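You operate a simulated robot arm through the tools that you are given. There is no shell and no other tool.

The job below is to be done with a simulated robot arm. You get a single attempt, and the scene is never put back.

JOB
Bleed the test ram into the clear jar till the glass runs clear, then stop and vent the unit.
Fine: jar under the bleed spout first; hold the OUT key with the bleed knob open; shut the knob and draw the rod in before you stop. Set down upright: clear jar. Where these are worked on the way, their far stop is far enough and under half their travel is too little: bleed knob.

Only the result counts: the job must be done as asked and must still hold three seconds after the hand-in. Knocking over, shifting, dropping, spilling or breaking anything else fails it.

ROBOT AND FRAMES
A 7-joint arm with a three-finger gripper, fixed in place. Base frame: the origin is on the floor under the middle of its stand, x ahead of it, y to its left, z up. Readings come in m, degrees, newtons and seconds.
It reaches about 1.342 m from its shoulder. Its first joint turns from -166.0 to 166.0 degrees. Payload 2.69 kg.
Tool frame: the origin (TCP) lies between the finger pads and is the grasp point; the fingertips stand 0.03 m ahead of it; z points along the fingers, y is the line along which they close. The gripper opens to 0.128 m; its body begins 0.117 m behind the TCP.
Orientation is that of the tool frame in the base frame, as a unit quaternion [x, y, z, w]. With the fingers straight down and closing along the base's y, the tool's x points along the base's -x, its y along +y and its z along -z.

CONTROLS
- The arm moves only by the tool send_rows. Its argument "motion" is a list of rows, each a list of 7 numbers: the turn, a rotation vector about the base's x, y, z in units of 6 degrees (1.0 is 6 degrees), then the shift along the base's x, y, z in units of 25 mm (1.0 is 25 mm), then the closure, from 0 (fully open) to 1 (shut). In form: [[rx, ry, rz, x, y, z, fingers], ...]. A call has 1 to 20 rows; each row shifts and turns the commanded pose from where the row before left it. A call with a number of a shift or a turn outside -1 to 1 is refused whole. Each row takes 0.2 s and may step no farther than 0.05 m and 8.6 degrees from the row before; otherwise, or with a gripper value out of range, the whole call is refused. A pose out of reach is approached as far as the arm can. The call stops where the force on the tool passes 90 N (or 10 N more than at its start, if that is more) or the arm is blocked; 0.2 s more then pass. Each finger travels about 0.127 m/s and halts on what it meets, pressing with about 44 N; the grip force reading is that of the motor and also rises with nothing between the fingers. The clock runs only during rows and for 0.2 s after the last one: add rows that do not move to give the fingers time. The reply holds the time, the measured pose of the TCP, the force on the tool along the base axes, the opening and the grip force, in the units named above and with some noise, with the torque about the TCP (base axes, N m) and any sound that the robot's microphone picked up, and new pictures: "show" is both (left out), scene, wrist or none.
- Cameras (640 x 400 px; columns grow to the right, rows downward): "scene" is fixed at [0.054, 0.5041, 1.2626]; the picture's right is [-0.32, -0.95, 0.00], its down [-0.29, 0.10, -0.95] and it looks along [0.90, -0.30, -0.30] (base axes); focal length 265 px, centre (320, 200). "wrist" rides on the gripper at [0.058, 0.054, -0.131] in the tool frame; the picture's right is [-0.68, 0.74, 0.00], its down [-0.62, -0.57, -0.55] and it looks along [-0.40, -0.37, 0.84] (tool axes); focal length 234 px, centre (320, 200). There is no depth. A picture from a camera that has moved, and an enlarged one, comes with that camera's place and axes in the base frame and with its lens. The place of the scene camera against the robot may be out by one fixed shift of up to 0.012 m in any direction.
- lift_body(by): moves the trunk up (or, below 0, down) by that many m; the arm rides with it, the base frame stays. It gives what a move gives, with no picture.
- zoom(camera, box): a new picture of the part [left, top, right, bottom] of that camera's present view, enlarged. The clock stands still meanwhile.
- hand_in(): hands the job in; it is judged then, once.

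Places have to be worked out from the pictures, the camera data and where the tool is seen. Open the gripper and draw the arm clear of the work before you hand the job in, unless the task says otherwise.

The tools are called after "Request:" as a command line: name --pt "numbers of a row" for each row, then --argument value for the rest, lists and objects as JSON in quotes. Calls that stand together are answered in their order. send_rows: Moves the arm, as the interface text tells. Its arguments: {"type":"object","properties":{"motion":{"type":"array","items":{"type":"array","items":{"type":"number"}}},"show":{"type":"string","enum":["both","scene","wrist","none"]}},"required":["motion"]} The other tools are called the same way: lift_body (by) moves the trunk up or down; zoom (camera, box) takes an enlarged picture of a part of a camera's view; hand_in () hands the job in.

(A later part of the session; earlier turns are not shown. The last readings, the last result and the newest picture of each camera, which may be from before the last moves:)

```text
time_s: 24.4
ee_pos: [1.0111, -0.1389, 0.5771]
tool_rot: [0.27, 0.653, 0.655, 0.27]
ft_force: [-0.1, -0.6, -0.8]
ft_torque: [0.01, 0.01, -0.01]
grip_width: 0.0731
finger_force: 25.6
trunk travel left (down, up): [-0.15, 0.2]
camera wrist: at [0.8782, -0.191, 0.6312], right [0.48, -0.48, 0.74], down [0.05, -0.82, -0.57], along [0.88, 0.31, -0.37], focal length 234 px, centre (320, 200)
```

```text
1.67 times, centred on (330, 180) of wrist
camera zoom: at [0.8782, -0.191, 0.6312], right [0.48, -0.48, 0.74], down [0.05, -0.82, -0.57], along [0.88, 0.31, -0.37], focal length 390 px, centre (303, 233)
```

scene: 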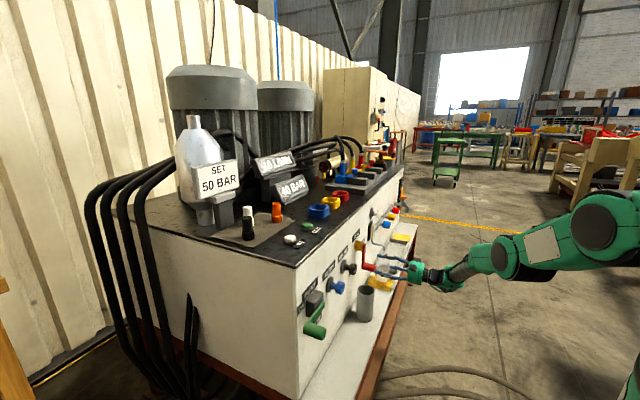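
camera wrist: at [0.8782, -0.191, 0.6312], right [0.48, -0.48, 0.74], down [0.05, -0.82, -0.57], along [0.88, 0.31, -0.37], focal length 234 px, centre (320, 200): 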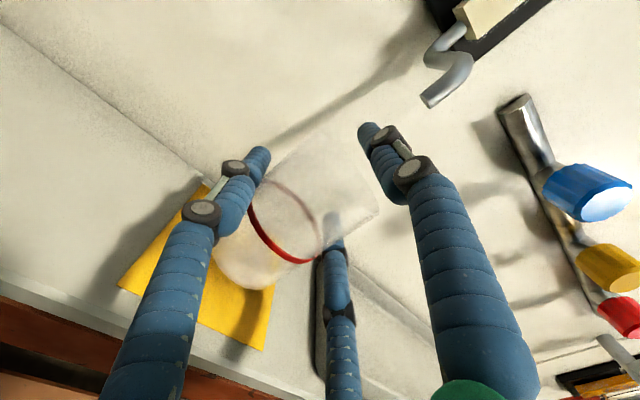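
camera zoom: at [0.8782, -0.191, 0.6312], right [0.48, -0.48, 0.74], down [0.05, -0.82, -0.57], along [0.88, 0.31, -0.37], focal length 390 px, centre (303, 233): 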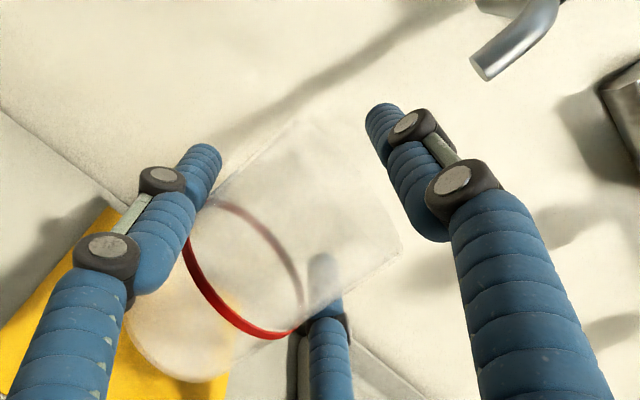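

TCP is at a≈0.813, b≈0.617, right below the tip (0.812, 0.618), with the jar over the yellow patch. I lower the same 20 mm that I lifted.

Request:
send_rows --pt "0 0 0 0 0 -0.3 0.7" --pt "0 0 0 0 0 -0.25 0.7" --pt "0 0 0 0 0 -0.15 0.7" --pt "0 0 0 0 0 -0.1 0.7" --pt "0 0 0 0 0 0 0.7" --show "both"

Request:
zoom --camera "scene" --box '[330, 220, 430, 310]'

```text
time_s: 25.6
ee_pos: [1.0068, -0.1386, 0.5648]
tool_rot: [0.27, 0.653, 0.654, 0.27]
ft_force: [0.0, -0.4, -1.5]
ft_torque: [-0.02, 0.01, 0.03]
grip_width: 0.073
finger_force: 26.3
out of reach, approached as far as the arm can: row 2, 4
trunk travel left (down, up): [-0.15, 0.2]
camera wrist: at [0.8731, -0.1889, 0.6186], right [0.48, -0.48, 0.74], down [0.05, -0.82, -0.57], along [0.88, 0.31, -0.37], focal length 234 px, centre (320, 200)
```

scene: 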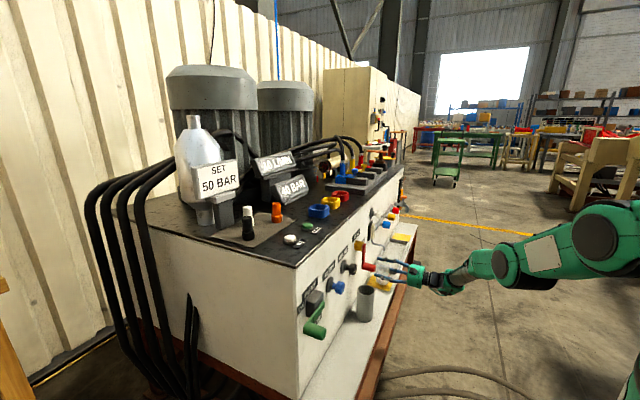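
wrist: 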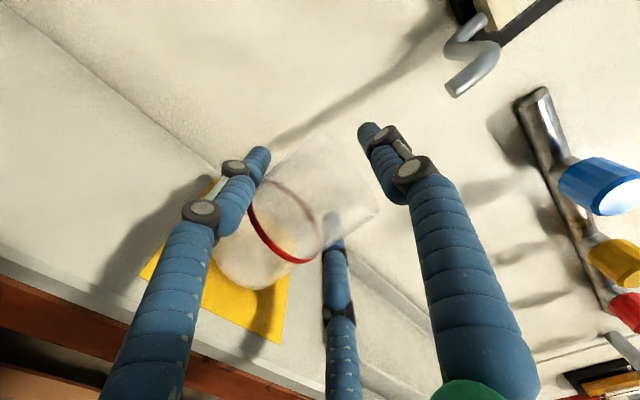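

```text
4.44 times, centred on (380, 265) of scene
camera zoom: at [0.054, 0.5041, 1.2626], right [-0.32, -0.95, 0.0], down [-0.29, 0.1, -0.95], along [0.9, -0.3, -0.3], focal length 1180 px, centre (53, -89)
```

zoom: 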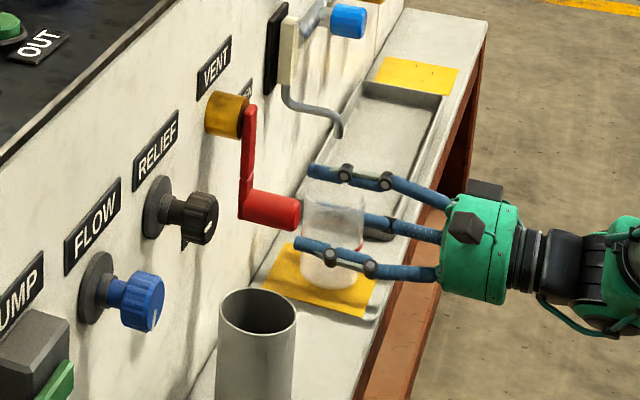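

The arm hit its reach limit about 7 mm above the shelf (TCP z 0.565, needed ≈0.5575). The trunk can take the remaining drop, so I lower it 6 mm.

Request:
lift_body --by -0.006

```text
time_s: 26.1
ee_pos: [1.0062, -0.1371, 0.5595]
tool_rot: [0.269, 0.653, 0.654, 0.27]
ft_force: [0.1, -0.5, -0.5]
ft_torque: [-0.05, -0.01, 0.0]
grip_width: 0.0732
finger_force: 25.8
trunk travel left (down, up): [-0.144, 0.206]
```

The weight reading is starting to ease at z 0.5595, about 2 mm from the pick-up height. I lower another 1.5 mm.

Request:
lift_body --by -0.0015

Request:
zoom --camera "scene" --box '[350, 240, 420, 300]'

```text
time_s: 26.7
ee_pos: [1.0061, -0.1374, 0.5581]
tool_rot: [0.271, 0.652, 0.654, 0.27]
ft_force: [-0.8, -0.5, -1.1]
ft_torque: [-0.03, 0.04, 0.0]
grip_width: 0.0732
finger_force: 26.0
trunk travel left (down, up): [-0.143, 0.207]
```

```text
6.67 times, centred on (385, 270) of scene
camera zoom: at [0.054, 0.5041, 1.2626], right [-0.32, -0.95, 0.0], down [-0.29, 0.1, -0.95], along [0.9, -0.3, -0.3], focal length 1769 px, centre (-113, -267)
```

zoom: 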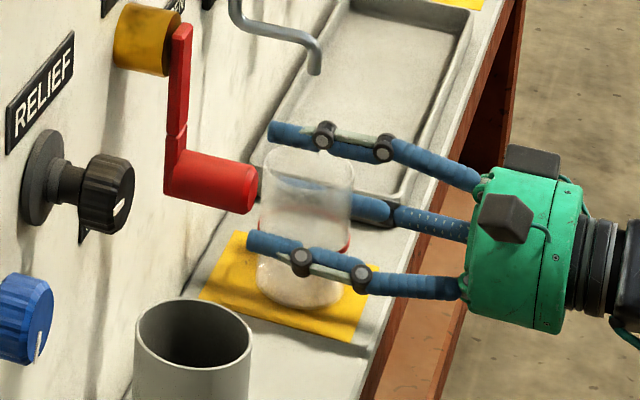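

Still within a millimetre of contact; I lower 1.5 mm more and watch for an upward push.

Request:
lift_body --by -0.0015

```text
time_s: 27.2
ee_pos: [1.0063, -0.1373, 0.5564]
tool_rot: [0.269, 0.653, 0.654, 0.27]
ft_force: [-0.1, 0.2, 3.7]
ft_torque: [-0.07, 0.0, 0.03]
grip_width: 0.0731
finger_force: 26.0
trunk travel left (down, up): [-0.141, 0.209]
```

Upward push of 3.7 N: the jar is standing on the shelf. I open only part way (0.105 m), so the top finger stays below the spout.

Request:
send_rows --pt "0 0 0 0 0 0 0.45" --pt "0 0 0 0 0 0 0.35" --pt "0 0 0 0 0 0 0.25" --pt "0 0 0 0 0 0 0.18" --pt "0 0 0 0 0 0 0.18" --show "both"

Request:
zoom --camera "scene" --box '[350, 240, 420, 300]'

```text
time_s: 28.4
ee_pos: [1.0065, -0.138, 0.5573]
tool_rot: [0.27, 0.653, 0.654, 0.269]
ft_force: [0.2, -0.2, -0.6]
ft_torque: [0.03, -0.02, -0.02]
grip_width: 0.1053
finger_force: 0.2
trunk travel left (down, up): [-0.141, 0.209]
camera wrist: at [0.8731, -0.189, 0.6097], right [0.48, -0.48, 0.74], down [0.05, -0.82, -0.57], along [0.88, 0.31, -0.37], focal length 234 px, centre (320, 200)
```

scene: 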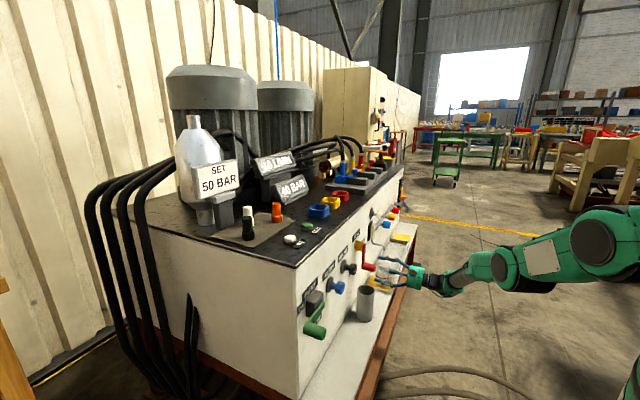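
wrist: 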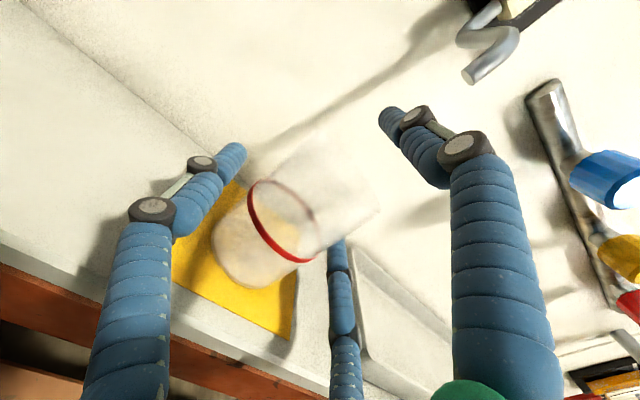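

```text
6.67 times, centred on (385, 270) of scene
camera zoom: at [0.054, 0.5041, 1.2626], right [-0.32, -0.95, 0.0], down [-0.29, 0.1, -0.95], along [0.9, -0.3, -0.3], focal length 1769 px, centre (-113, -267)
```

zoom: 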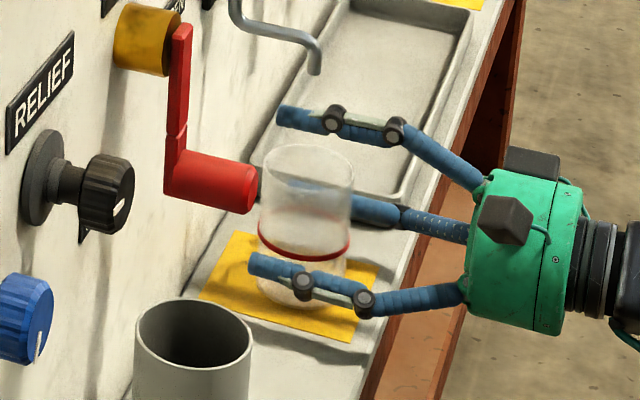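

The jar stands upright on the patch with the fingers clear on both sides. I back straight out.

Request:
send_rows --pt "0 0 0 -0.4 -0.4 0 0.18" --pt "0 0 0 -0.6 -0.6 0 0.18" --pt "0 0 0 -0.8 -0.8 0 0.18" --pt "0 0 0 -1 -1 0 0.18" --pt "0 0 0 -1 -1 0 0.18" --pt "0 0 0 -1 -1 0 0.18" --pt "0 0 0 -1 -1 0 0.18" --show "both"

Request:
zoom --camera "scene" --box '[330, 210, 430, 300]'

```text
time_s: 30.0
ee_pos: [0.8645, -0.2832, 0.5556]
tool_rot: [0.27, 0.654, 0.653, 0.27]
ft_force: [0.2, 0.3, 0.0]
ft_torque: [0.02, -0.04, -0.04]
grip_width: 0.105
finger_force: 0.1
trunk travel left (down, up): [-0.141, 0.209]
camera wrist: at [0.7309, -0.3331, 0.6103], right [0.48, -0.48, 0.74], down [0.05, -0.82, -0.57], along [0.88, 0.31, -0.37], focal length 234 px, centre (320, 200)
```

scene: 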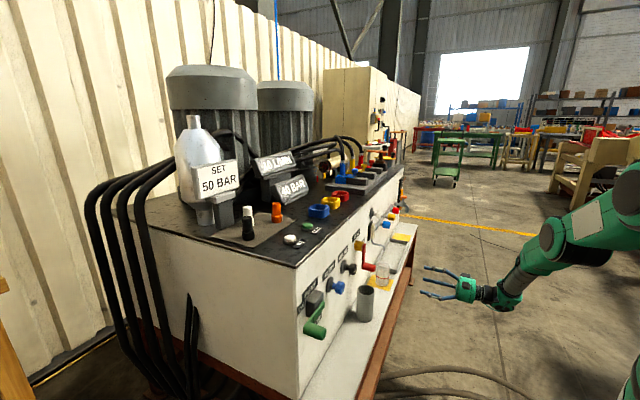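
wrist: 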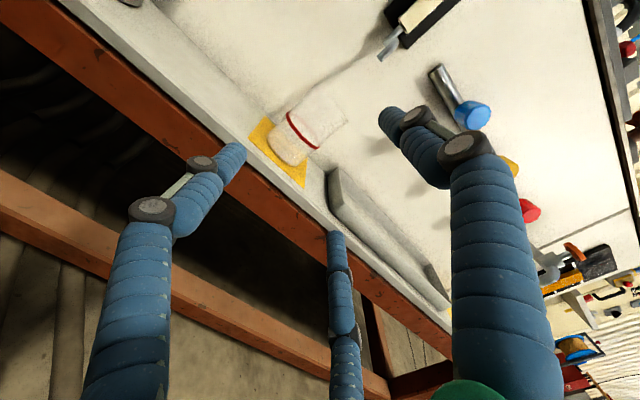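

```text
4.44 times, centred on (380, 255) of scene
camera zoom: at [0.054, 0.5041, 1.2626], right [-0.32, -0.95, 0.0], down [-0.29, 0.1, -0.95], along [0.9, -0.3, -0.3], focal length 1180 px, centre (53, -44)
```

zoom: 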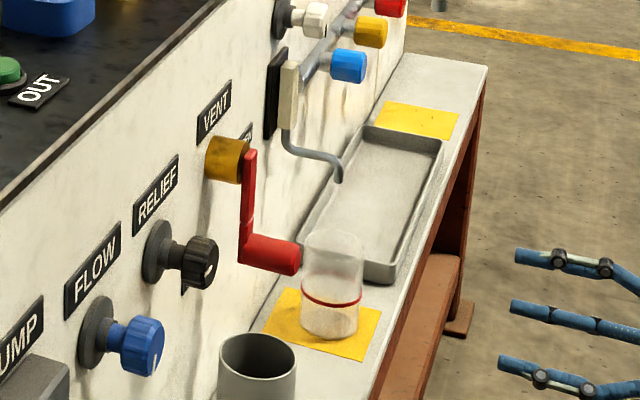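

The jar stands upright below the spout. Next is the bleed knob, estimated at a≈0.815, z≈0.826 with its front near b≈0.65. I rise to its height in front of it for a close look.

Request:
send_rows --pt "0 0 0 0 0 0.9 0.3" --pt "0 0 0 0 0 1 0.3" --pt "0 0 0 0 0 1 0.3" --pt "0 0 0 0 0 1 0.3" --pt "0 0 0 0 0 1 0.3" --pt "0 0 0 0 0 1 0.3" --pt "0 0 0 0 0 1 0.3" --pt "0 0 0 0 0 1 0.3" --pt "0 0 0 0 0 1 0.3" --pt "0 0 0 0 0 1 0.3" --pt "0 0 0 0 0 1 0.3" --pt "0 0 0 0.8 0.8 0 0.3" --pt "0 0 0 0.8 0.8 0 0.3" --pt "0 0 0 0.8 0.8 0 0.3" --show "both"

Request:
zoom --camera "wrist" --box '[220, 60, 460, 220]'

```text
time_s: 33.0
ee_pos: [0.9223, -0.2203, 0.8285]
tool_rot: [0.27, 0.652, 0.654, 0.271]
ft_force: [0.2, -0.2, 0.5]
ft_torque: [0.0, 0.02, -0.02]
grip_width: 0.0895
finger_force: 0.1
trunk travel left (down, up): [-0.141, 0.209]
camera wrist: at [0.7895, -0.2721, 0.8826], right [0.48, -0.48, 0.74], down [0.05, -0.82, -0.57], along [0.88, 0.31, -0.37], focal length 234 px, centre (320, 200)
```

scene: 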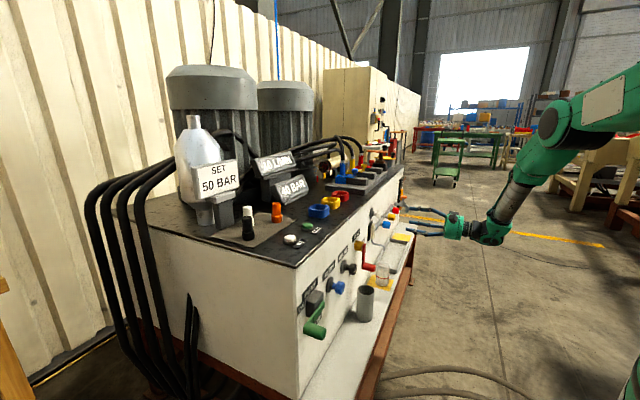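
wrist: 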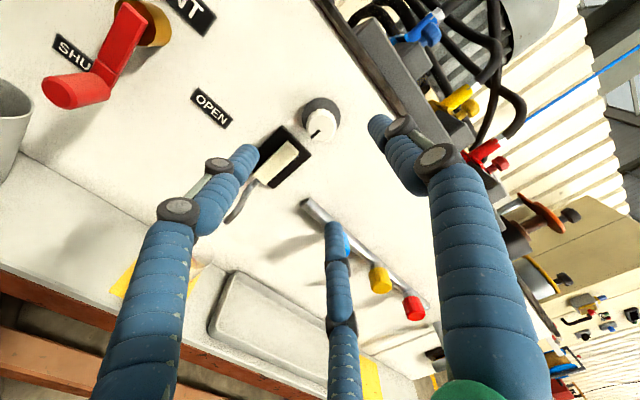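

```text
2.50 times, centred on (340, 140) of wrist
camera zoom: at [0.7895, -0.2721, 0.8826], right [0.48, -0.48, 0.74], down [0.05, -0.82, -0.57], along [0.88, 0.31, -0.37], focal length 585 px, centre (270, 350)
```

zoom: 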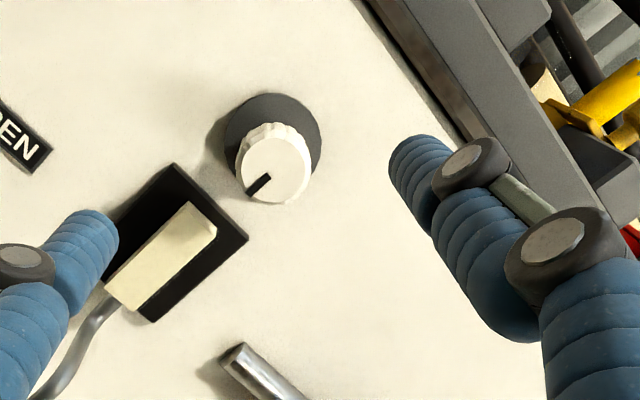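

The knob front centre triangulates to a≈0.811, b≈0.653, z≈0.832; its pointer is straight down, and the sight glass below it is cream and cloudy. I advance with the fingers around the knob axis at 0.06 m opening, stopping just short.

Request:
send_rows --pt "0 0 0 0.85 0.85 0.12 0.53" --pt "0 0 0 0.85 0.85 0 0.53" --pt "0 0 0 0.85 0.85 0 0.53" --pt "0 0 0 0.75 0.75 0 0.53" --pt "0 0 0 0 0 0 0.53" --show "both"

Request:
zoom --camera "wrist" --box '[200, 80, 460, 260]'

Request:
zoom --camera "scene" --box '[330, 190, 430, 270]'

```text
time_s: 34.2
ee_pos: [1.0063, -0.1398, 0.8321]
tool_rot: [0.27, 0.653, 0.655, 0.27]
ft_force: [-0.2, 0.7, -0.1]
ft_torque: [0.0, 0.0, 0.03]
grip_width: 0.06
finger_force: 0.0
trunk travel left (down, up): [-0.141, 0.209]
camera wrist: at [0.8714, -0.1915, 0.8853], right [0.48, -0.48, 0.74], down [0.05, -0.82, -0.57], along [0.88, 0.31, -0.37], focal length 234 px, centre (320, 200)
```

scene: 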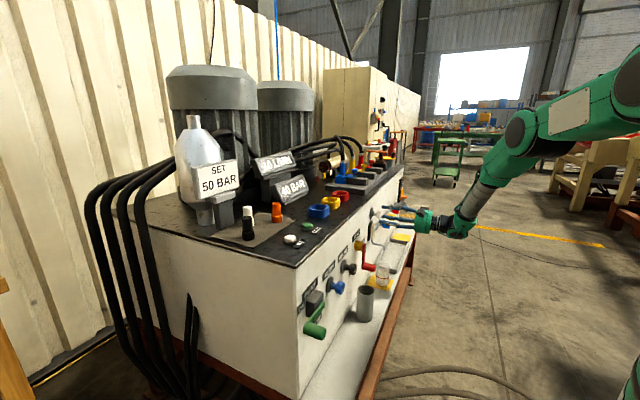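
wrist: 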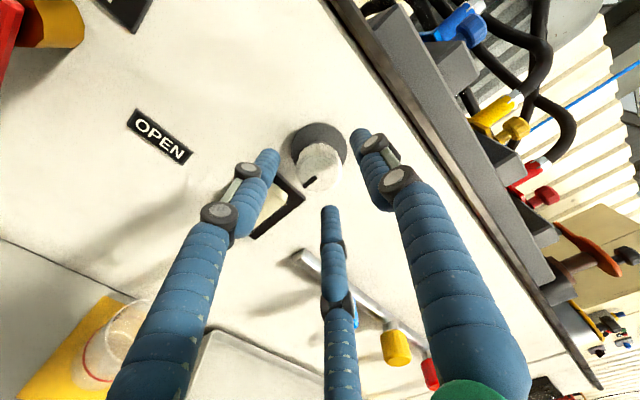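

```text
2.22 times, centred on (330, 170) of wrist
camera zoom: at [0.8714, -0.1915, 0.8853], right [0.48, -0.48, 0.74], down [0.05, -0.82, -0.57], along [0.88, 0.31, -0.37], focal length 520 px, centre (298, 267)
```

zoom: 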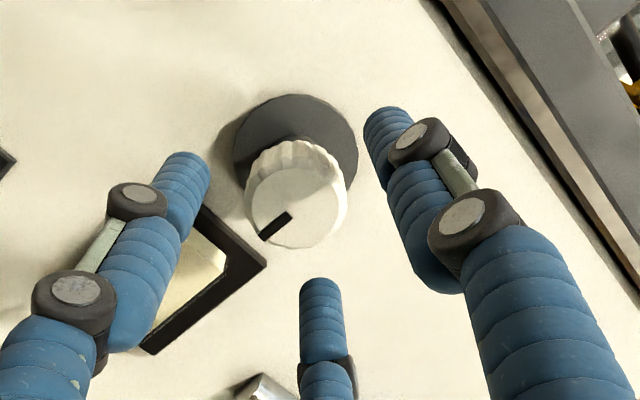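

```text
5.00 times, centred on (380, 230) of scene
camera zoom: at [0.054, 0.5041, 1.2626], right [-0.32, -0.95, 0.0], down [-0.29, 0.1, -0.95], along [0.9, -0.3, -0.3], focal length 1327 px, centre (20, 50)
```

zoom: 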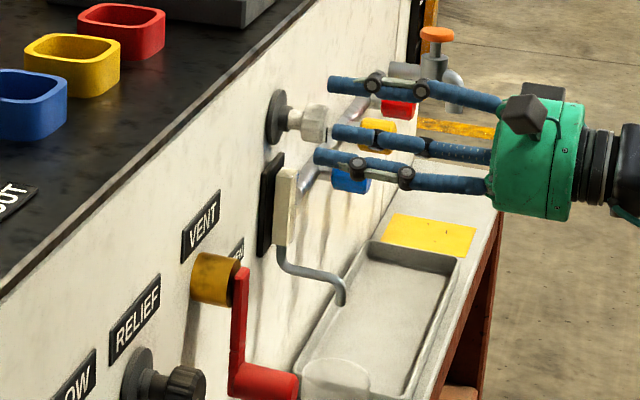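

Fingers are concentric with the knob within a few millimetres. I go in the last 30 mm, 2 mm lower, and then close on the knob.

Request:
send_rows --pt "0 0 0 0.43 0.4 -0.08 0.53" --pt "0 0 0 0.43 0.42 0 0.53" --pt "0 0 0 0 0 0 0.53" --pt "0 0 0 0 0 0 0.65" --pt "0 0 0 0 0 0 0.75" --pt "0 0 0 0 0 0 0.85" --pt "0 0 0 0 0 0 0.85" --show "both"

Request:
zoom --camera "wrist" --box '[200, 80, 460, 260]'

Request:
zoom --camera "scene" --box '[350, 190, 430, 250]'

```text
time_s: 35.8
ee_pos: [1.0266, -0.1181, 0.829]
tool_rot: [0.27, 0.652, 0.654, 0.271]
ft_force: [-7.4, 5.3, 2.7]
ft_torque: [0.21, -0.18, 0.27]
grip_width: 0.0347
finger_force: 45.5
trunk travel left (down, up): [-0.141, 0.209]
camera wrist: at [0.8935, -0.1705, 0.8836], right [0.48, -0.48, 0.74], down [0.05, -0.82, -0.57], along [0.88, 0.31, -0.37], focal length 234 px, centre (320, 200)
```

scene: 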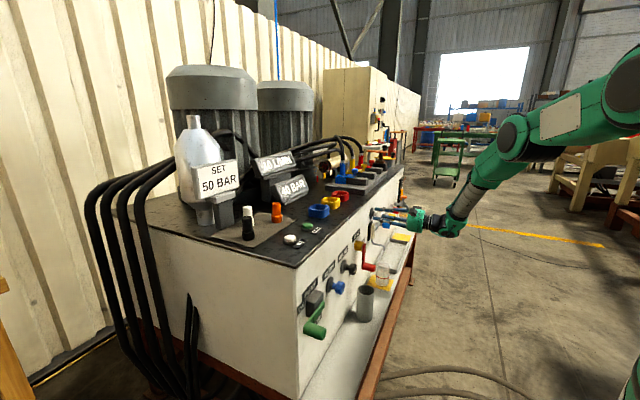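
wrist: 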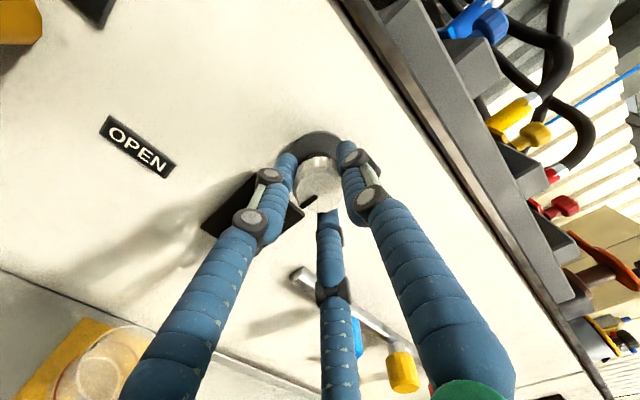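

```text
2.22 times, centred on (330, 170) of wrist
camera zoom: at [0.8935, -0.1705, 0.8836], right [0.48, -0.48, 0.74], down [0.05, -0.82, -0.57], along [0.88, 0.31, -0.37], focal length 520 px, centre (298, 267)
```

zoom: 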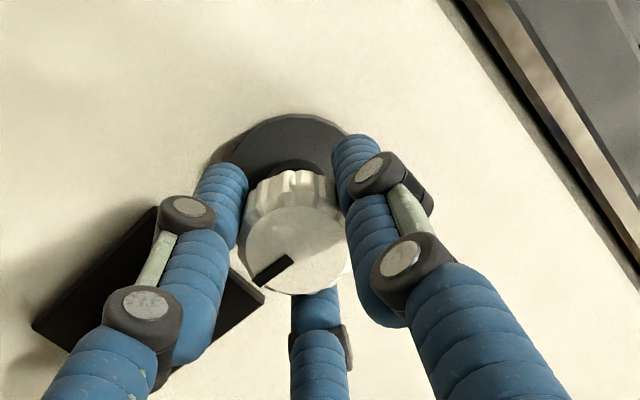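

```text
6.67 times, centred on (390, 220) of scene
camera zoom: at [0.054, 0.5041, 1.2626], right [-0.32, -0.95, 0.0], down [-0.29, 0.1, -0.95], along [0.9, -0.3, -0.3], focal length 1769 px, centre (-147, 67)
```

zoom: 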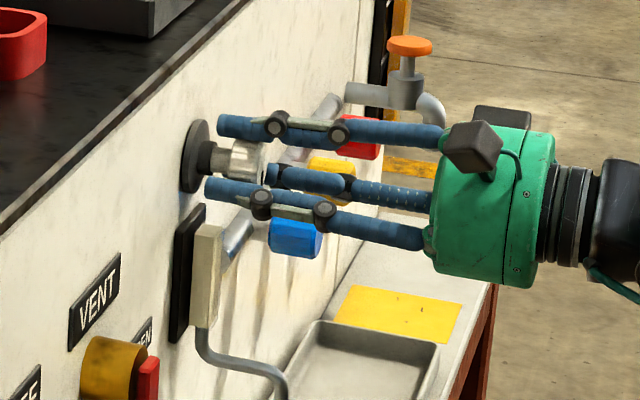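

The knob is gripped (0.0347 m, ~45 N), with about 9 N of sideways load because the centre is a touch to the left. I ease 2 mm that way and try a small counter-clockwise turn.

Request:
send_rows --pt "0 0 0 -0.05 0.05 0 0.85" --pt "-0.5 -0.5 0 0 0 0 0.85" --pt "-0.8 -0.8 0 0 0 0 0.85" --pt "-0.8 -0.8 0 0 0 0 0.85" --pt "0 0 0 0 0 0 0.85" --show "wrist"

Request:
zoom --camera "wrist" --box '[200, 80, 460, 260]'

```text
time_s: 37.0
ee_pos: [1.0269, -0.1185, 0.8304]
tool_rot: [0.166, 0.687, 0.604, 0.369]
ft_force: [21.6, -8.3, -1.3]
ft_torque: [0.28, 0.53, -0.68]
grip_width: 0.0346
finger_force: 44.9
trunk travel left (down, up): [-0.141, 0.209]
camera wrist: at [0.8829, -0.1611, 0.863], right [0.3, -0.3, 0.91], down [0.15, -0.92, -0.35], along [0.94, 0.24, -0.23], focal length 234 px, centre (320, 200)
```

wrist: 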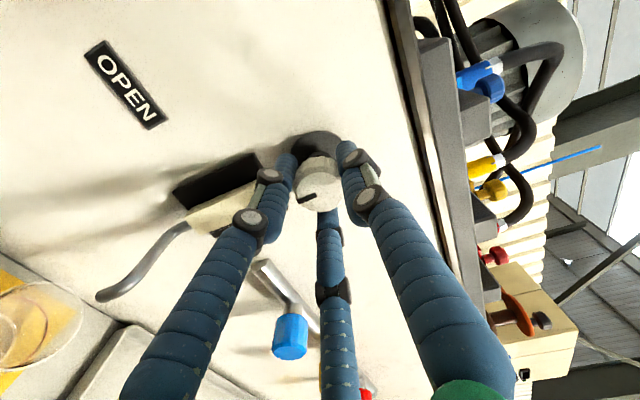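

```text
2.22 times, centred on (330, 170) of wrist
camera zoom: at [0.8829, -0.1611, 0.863], right [0.3, -0.3, 0.91], down [0.15, -0.92, -0.35], along [0.94, 0.24, -0.23], focal length 520 px, centre (298, 267)
```

zoom: 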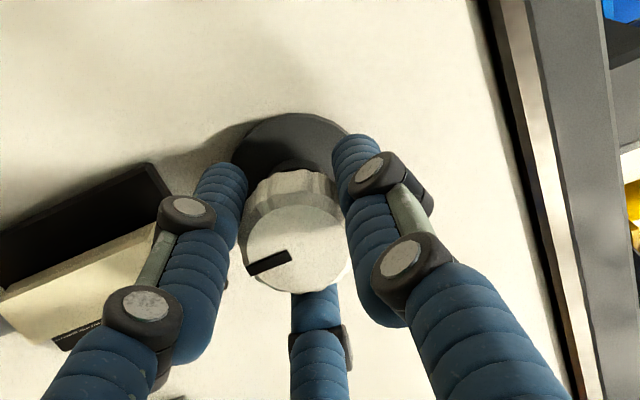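

The pointer moved with the background in the picture, so the knob stayed put and the fingers slipped. It is at its stop that way, so I turn clockwise instead.

Request:
send_rows --pt "0.6 0.6 0 0 0 0 0.85" --pt "0.8 0.8 0 0 0 0 0.85" --pt "0.8 0.8 0 0 0 0 0.85" --pt "0.8 0.8 0 0 0 0 0.85" --pt "0 0 0 0 0 0 0.85" --show "wrist"

Request:
zoom --camera "wrist" --box '[200, 80, 460, 260]'

```text
time_s: 38.2
ee_pos: [1.0256, -0.1201, 0.8305]
tool_rot: [0.314, 0.633, 0.671, 0.226]
ft_force: [29.4, -12.4, 4.5]
ft_torque: [0.09, -0.04, -0.6]
grip_width: 0.0347
finger_force: 44.9
trunk travel left (down, up): [-0.141, 0.209]
camera wrist: at [0.8979, -0.1763, 0.8908], right [0.54, -0.54, 0.64], down [-0.01, -0.76, -0.64], along [0.84, 0.34, -0.42], focal length 234 px, centre (320, 200)
```

wrist: 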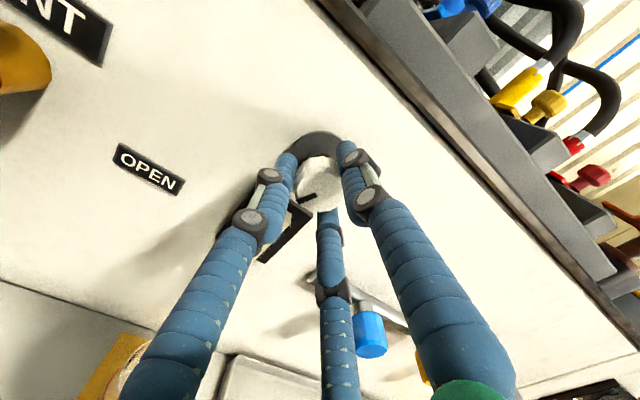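

```text
2.22 times, centred on (330, 170) of wrist
camera zoom: at [0.8979, -0.1763, 0.8908], right [0.54, -0.54, 0.64], down [-0.01, -0.76, -0.64], along [0.84, 0.34, -0.42], focal length 520 px, centre (298, 267)
```

zoom: 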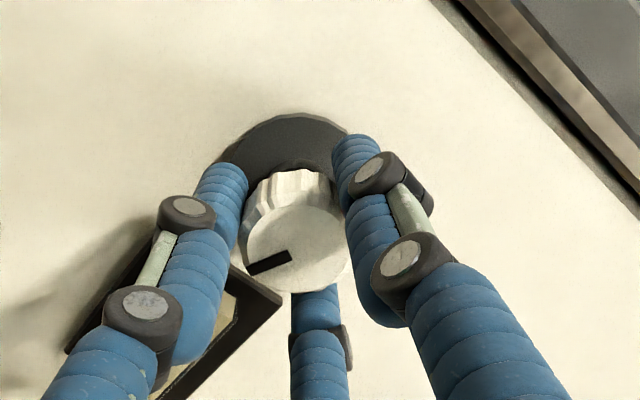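

The pointer now stays fixed relative to the fingers, so the knob turns clockwise (about 25° so far). I relieve the side load and carry on clockwise.

Request:
send_rows --pt "0 0 0 0.037 -0.037 0 0.85" --pt "0.95 0.95 0 0 0 0 0.85" --pt "0.95 0.95 0 0 0 0 0.85" --pt "0.95 0.95 0 0 0 0 0.85" --pt "0.95 0.95 0 0 0 0 0.85" --pt "0 0 0 0 0 0 0.85" --show "wrist"

Request:
zoom --camera "wrist" --box '[200, 80, 460, 260]'

```text
time_s: 39.6
ee_pos: [1.0263, -0.1196, 0.829]
tool_rot: [0.478, 0.52, 0.707, 0.031]
ft_force: [19.4, -1.5, 10.2]
ft_torque: [0.21, -0.21, -0.22]
grip_width: 0.0346
finger_force: 45.1
trunk travel left (down, up): [-0.141, 0.209]
camera wrist: at [0.9265, -0.2049, 0.9085], right [0.7, -0.7, 0.13], down [-0.31, -0.46, -0.83], along [0.64, 0.54, -0.54], focal length 234 px, centre (320, 200)
```

wrist: 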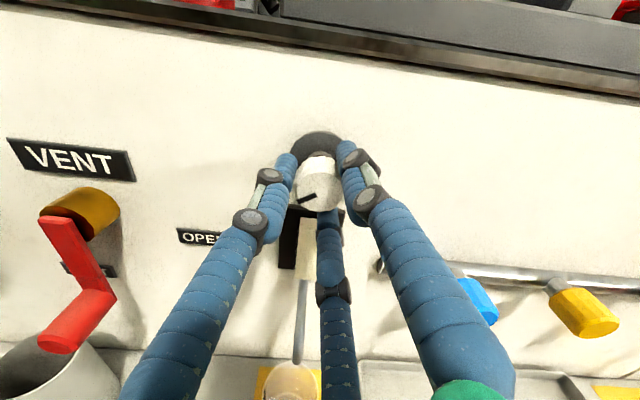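

```text
2.22 times, centred on (330, 170) of wrist
camera zoom: at [0.9265, -0.2049, 0.9085], right [0.7, -0.7, 0.13], down [-0.31, -0.46, -0.83], along [0.64, 0.54, -0.54], focal length 520 px, centre (298, 267)
```

zoom: 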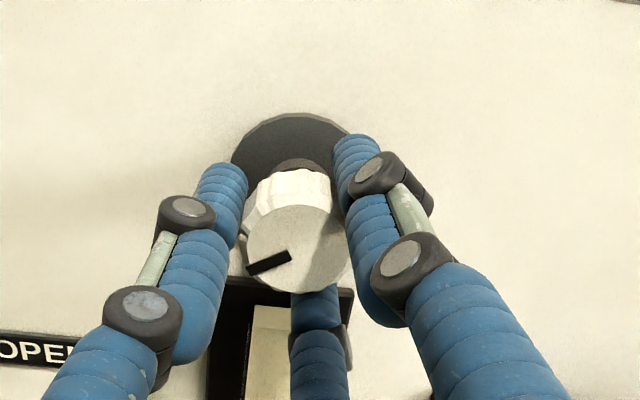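

About 58° so far, still turning freely. I continue clockwise.

Request:
send_rows --pt "0.95 0.95 0 0 0 0 0.85" --pt "0.95 0.95 0 0 0 0 0.85" --pt "0.95 0.95 0 0 0 0 0.85" --pt "0.95 0.95 0 0 0 0 0.85" --pt "0 0 0 0 0 0 0.85" --show "wrist"

Request:
zoom --camera "wrist" --box '[200, 80, 460, 260]'

```text
time_s: 40.8
ee_pos: [1.0259, -0.1195, 0.8296]
tool_rot: [0.603, 0.368, 0.688, -0.166]
ft_force: [19.7, 1.4, 12.4]
ft_torque: [0.18, -0.14, -0.15]
grip_width: 0.0345
finger_force: 45.3
trunk travel left (down, up): [-0.141, 0.209]
camera wrist: at [0.9571, -0.2357, 0.9018], right [0.64, -0.64, -0.42], down [-0.63, -0.14, -0.76], along [0.43, 0.75, -0.5], focal length 234 px, centre (320, 200)
```

wrist: 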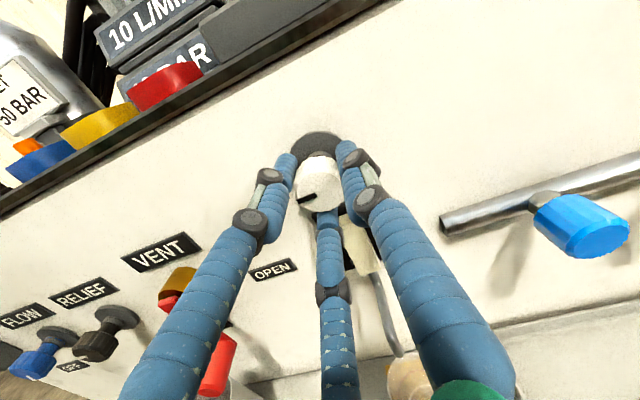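

```text
2.22 times, centred on (330, 170) of wrist
camera zoom: at [0.9571, -0.2357, 0.9018], right [0.64, -0.64, -0.42], down [-0.63, -0.14, -0.76], along [0.43, 0.75, -0.5], focal length 520 px, centre (298, 267)
```

zoom: 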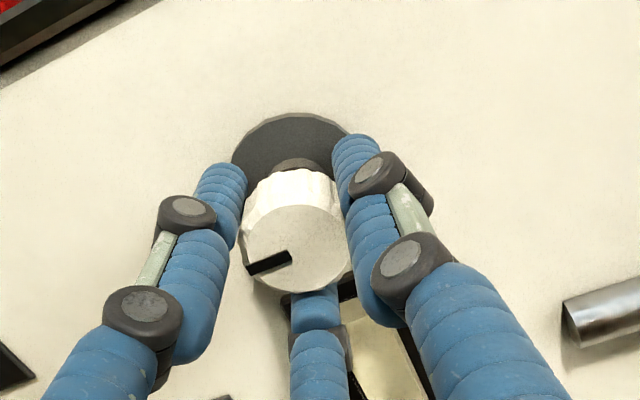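

The knob is now about 90° round with negligible torque. I continue clockwise, watching for the stop.

Request:
send_rows --pt "0.95 0.95 0 0 0 0 0.85" --pt "0.95 0.95 0 0 0 0 0.85" --pt "0.95 0.95 0 0 0 0 0.85" --pt "0.95 0.95 0 0 0 0 0.85" --pt "0 0 0 0 0 0 0.85" --show "wrist"

Request:
zoom --camera "wrist" --box '[200, 80, 460, 260]'

```text
time_s: 42.0
ee_pos: [1.0255, -0.12, 0.8298]
tool_rot: [0.682, 0.185, 0.615, -0.35]
ft_force: [8.2, -8.0, 10.5]
ft_torque: [-0.24, -0.57, -0.31]
grip_width: 0.0349
finger_force: 45.1
trunk travel left (down, up): [-0.141, 0.209]
camera wrist: at [0.9796, -0.2599, 0.8729], right [0.38, -0.38, -0.84], down [-0.88, 0.11, -0.46], along [0.27, 0.92, -0.3], focal length 234 px, centre (320, 200)
```

wrist: 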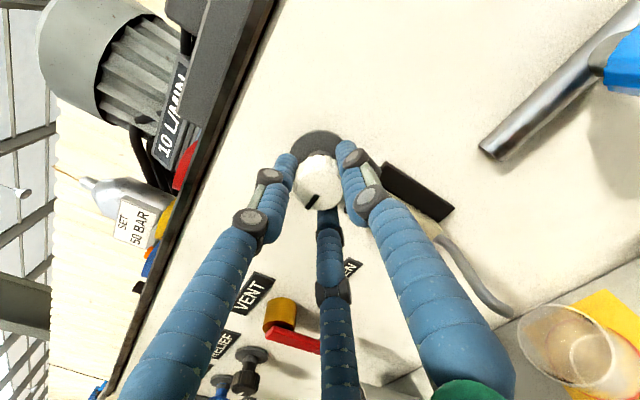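

```text
2.22 times, centred on (330, 170) of wrist
camera zoom: at [0.9796, -0.2599, 0.8729], right [0.38, -0.38, -0.84], down [-0.88, 0.11, -0.46], along [0.27, 0.92, -0.3], focal length 520 px, centre (298, 267)
```

zoom: 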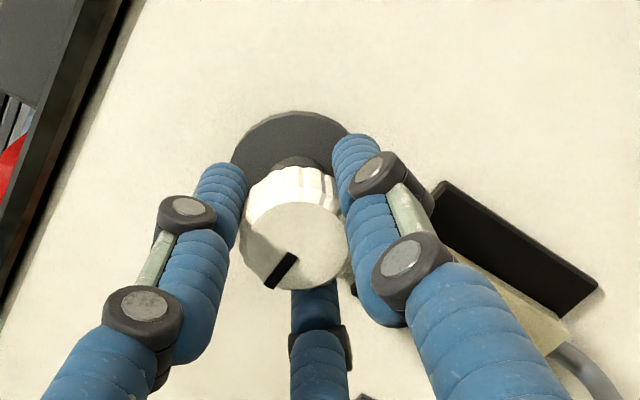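

The pointer slipped relative to the fingers with 0.57 N·m of torque, so the knob is at its far stop, about 90° round and pointing left. I open the fingers slightly and back off.

Request:
send_rows --pt "0 0 0 0 0 0 0.7" --pt "0 0 0 0 0 0 0.53" --pt "0 0 0 0 0 0 0.53" --pt "0 0 0 -0.5 -0.5 0 0.53" --pt "0 0 0 -0.8 -0.8 0 0.53" --pt "0 0 0 -1 -1 0 0.53" --pt "0 0 0 -1 -1 0 0.53" --pt "0 0 0 -1 -1 0 0.53" --pt "0 0 0 -1 -1 0 0.53" --show "both"

Request:
zoom --camera "wrist" --box '[200, 60, 460, 260]'

Request:
zoom --camera "scene" --box '[350, 190, 430, 290]'

```text
time_s: 44.0
ee_pos: [0.8917, -0.2528, 0.8303]
tool_rot: [0.682, 0.185, 0.616, -0.348]
ft_force: [-0.7, 0.1, 0.2]
ft_torque: [0.01, -0.04, -0.01]
grip_width: 0.0602
finger_force: 0.0
trunk travel left (down, up): [-0.141, 0.209]
camera wrist: at [0.8473, -0.3921, 0.8729], right [0.39, -0.39, -0.84], down [-0.88, 0.11, -0.46], along [0.27, 0.92, -0.3], focal length 234 px, centre (320, 200)
```

scene: 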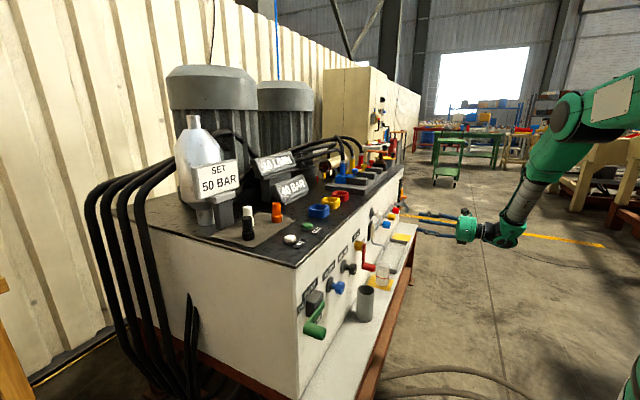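
wrist: 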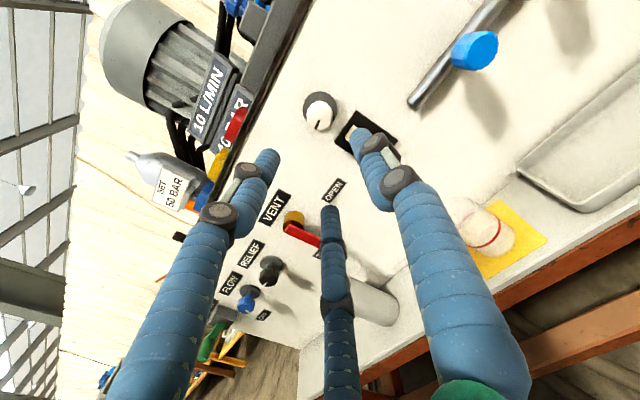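

```text
2.00 times, centred on (330, 160) of wrist
camera zoom: at [0.8473, -0.3921, 0.8729], right [0.39, -0.39, -0.84], down [-0.88, 0.11, -0.46], along [0.27, 0.92, -0.3], focal length 468 px, centre (300, 280)
```

zoom: 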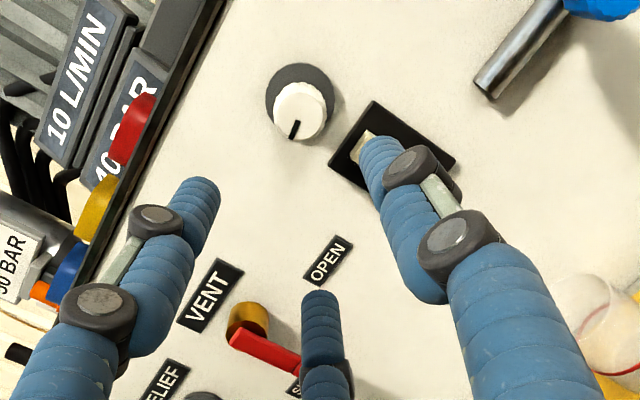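

```text
4.00 times, centred on (390, 240) of scene
camera zoom: at [0.054, 0.5041, 1.2626], right [-0.32, -0.95, 0.0], down [-0.29, 0.1, -0.95], along [0.9, -0.3, -0.3], focal length 1062 px, centre (40, 40)
```

zoom: 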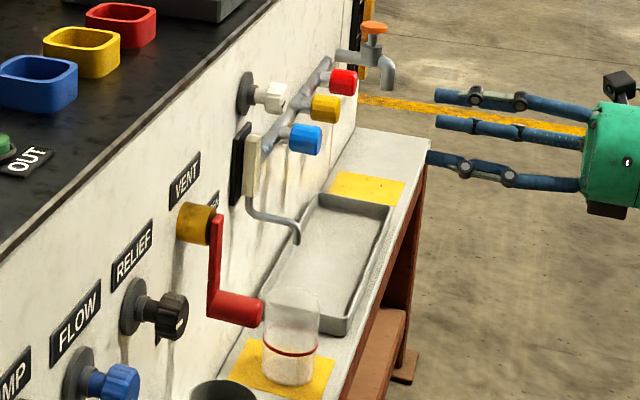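

The pointer looks a bit different after release, so I zoom in tighter to read its angle.

Request:
zoom --camera "wrist" --box '[290, 80, 370, 140]'

Request:
zoom --camera "scene" --box '[380, 195, 430, 235]'

```text
6.67 times, centred on (330, 110) of wrist
camera zoom: at [0.8473, -0.3921, 0.8729], right [0.39, -0.39, -0.84], down [-0.88, 0.11, -0.46], along [0.27, 0.92, -0.3], focal length 1561 px, centre (253, 800)
```

zoom: 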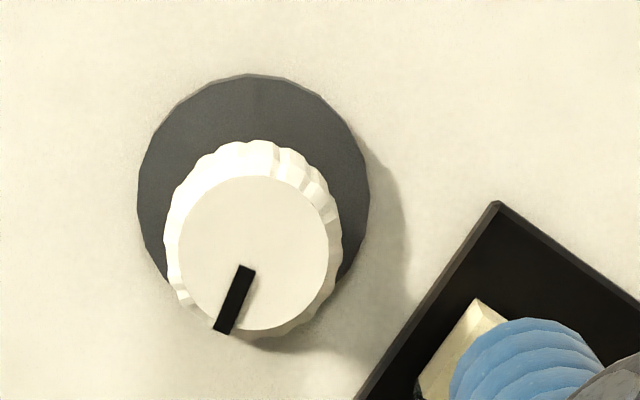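

```text
10.00 times, centred on (405, 215) of scene
camera zoom: at [0.054, 0.5041, 1.2626], right [-0.32, -0.95, 0.0], down [-0.29, 0.1, -0.95], along [0.9, -0.3, -0.3], focal length 2654 px, centre (-530, 50)
```

zoom: 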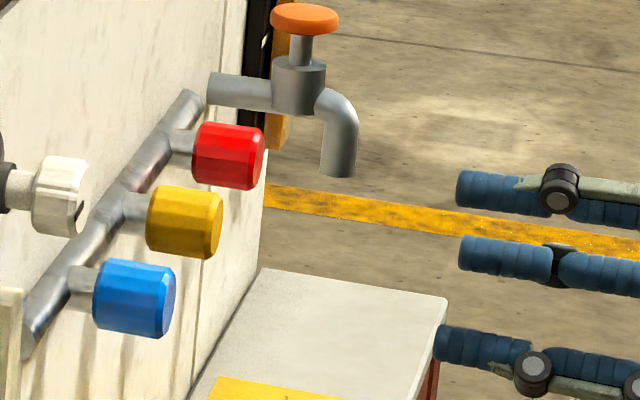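

The pointer is about 80–90° round from where it started, at or close to the far stop, so the knob is open. I now rise and swing along towards the OUT key, unwinding the wrist roll on the way.

Request:
send_rows --pt "0 0 0 -0.5 0.5 1 0.7" --pt "-0.884 -0.884 0 -1 1 1 1" --pt "-0.884 -0.884 0 -1 1 1 1" --pt "-0.884 -0.884 0 -1 1 1 1" --pt "-0.884 -0.884 0 -1 1 1 1" --pt "-0.884 -0.884 0 -1 1 1 1" --pt "-0.884 -0.884 0 -1 1 1 1" --pt "-0.884 -0.884 0 -1 1 1 1" --pt "-0.884 -0.884 0 -1 1 1 1" --pt "-0.884 -0.884 0 -1 1 1 1" --pt "-0.884 -0.884 0 -1 1 1 1" --pt "-0.884 -0.884 0 -1 1 1 1" --pt "-0.884 -0.884 0 -1 1 0.5 1" --pt "-0.884 -0.884 0 -0.8 0.8 0 1" --show "both"

```text
time_s: 47.0
ee_pos: [0.5606, 0.08, 1.1414]
tool_rot: [0.308, 0.636, 0.67, 0.23]
ft_force: [0.2, -0.3, 0.4]
ft_torque: [-0.02, 0.01, -0.01]
grip_width: 0.0021
finger_force: 31.3
trunk travel left (down, up): [-0.141, 0.209]
camera wrist: at [0.432, 0.0242, 1.2018], right [0.54, -0.54, 0.65], down [0.0, -0.77, -0.64], along [0.84, 0.34, -0.41], focal length 234 px, centre (320, 200)
```

scene: 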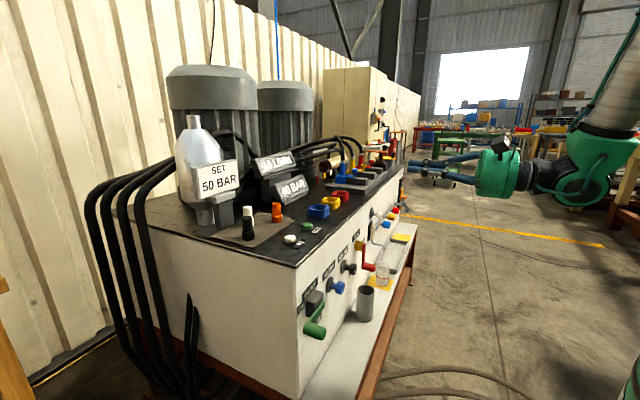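
wrist: 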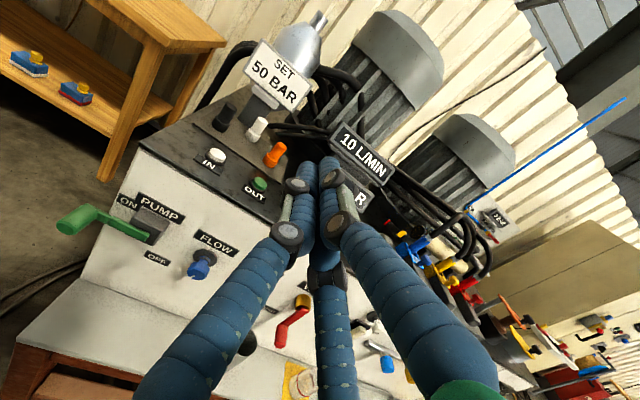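

TCP is level with the OUT key along the bench. I tilt the closed fingers downward while moving over the key, staying high.

Request:
send_rows --pt "-0.964 0.964 0 0.79 0.79 0 1" --pt "-0.964 0.964 0 0.79 0.79 0 1" --pt "-0.964 0.964 0 0.79 0.79 0 1" --pt "-0.964 0.964 0 0.79 0.79 0 1" --pt "-0.964 0.964 0 0.79 0.79 0 1" --pt "-0.964 0.964 0 0.79 0.79 0 1" --pt "-0.964 0.964 0 0.79 0.79 0 1" --pt "-0.964 0.964 0 0.79 0.79 0 1" --pt "-0.964 0.964 0 0.79 0.79 0 1" --pt "-0.964 0.964 0 0.79 0.79 0 1" --pt "-0.964 0.964 0 0.79 0.79 0 1" --pt "0 0 0 0 0 -0.5 1" --show "both"

Request:
zoom --camera "wrist" --box '[200, 80, 460, 260]'

Request:
zoom --camera "scene" --box '[260, 160, 420, 280]'

```text
time_s: 49.6
ee_pos: [0.7798, 0.3006, 1.1294]
tool_rot: [0.438, 0.899, 0.0, 0.0]
ft_force: [0.3, 0.3, 0.0]
ft_torque: [-0.06, 0.05, 0.02]
grip_width: 0.0021
finger_force: 31.3
trunk travel left (down, up): [-0.141, 0.209]
camera wrist: at [0.7859, 0.3791, 1.2602], right [1.0, -0.08, 0.0], down [-0.07, -0.83, 0.55], along [-0.04, -0.55, -0.84], focal length 234 px, centre (320, 200)
```

scene: 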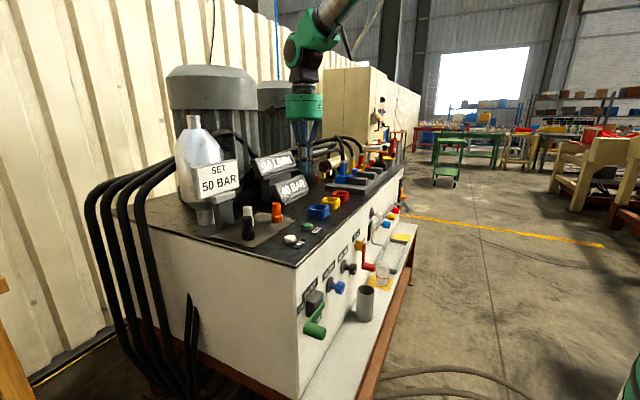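
wrist: 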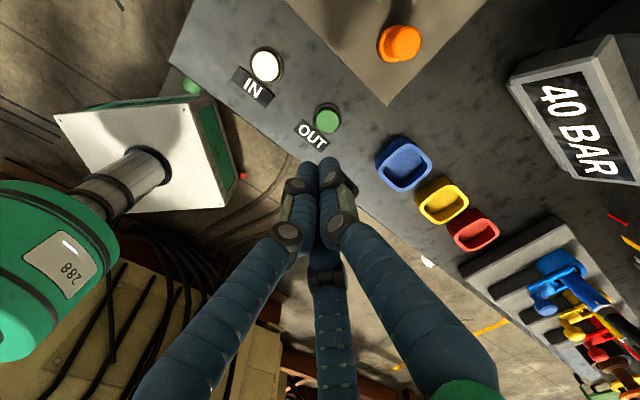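

```text
2.22 times, centred on (330, 170) of wrist
camera zoom: at [0.7859, 0.3791, 1.2602], right [1.0, -0.08, 0.0], down [-0.07, -0.83, 0.55], along [-0.04, -0.55, -0.84], focal length 520 px, centre (298, 267)
```

zoom: 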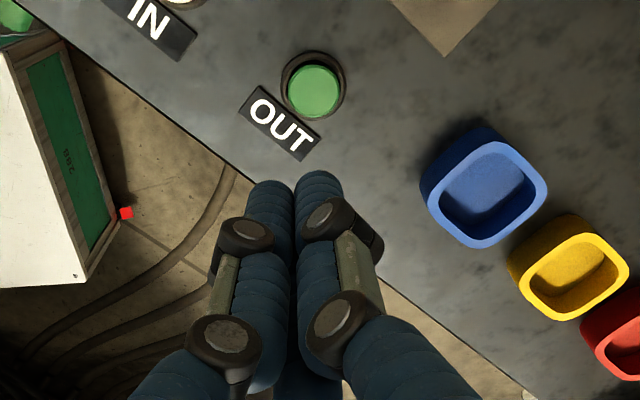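

```text
3.33 times, centred on (340, 220) of scene
camera zoom: at [0.054, 0.5041, 1.2626], right [-0.32, -0.95, 0.0], down [-0.29, 0.1, -0.95], along [0.9, -0.3, -0.3], focal length 885 px, centre (253, 133)
```

zoom: 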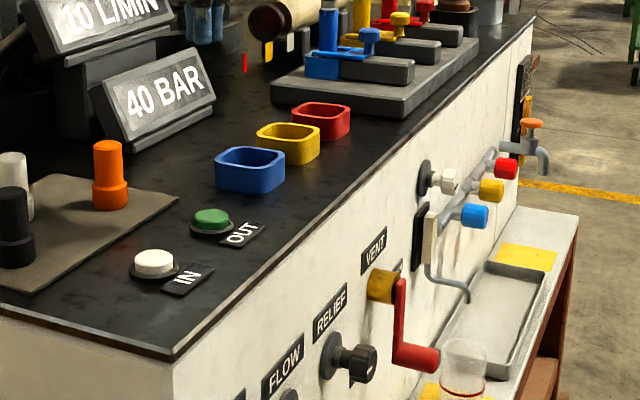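

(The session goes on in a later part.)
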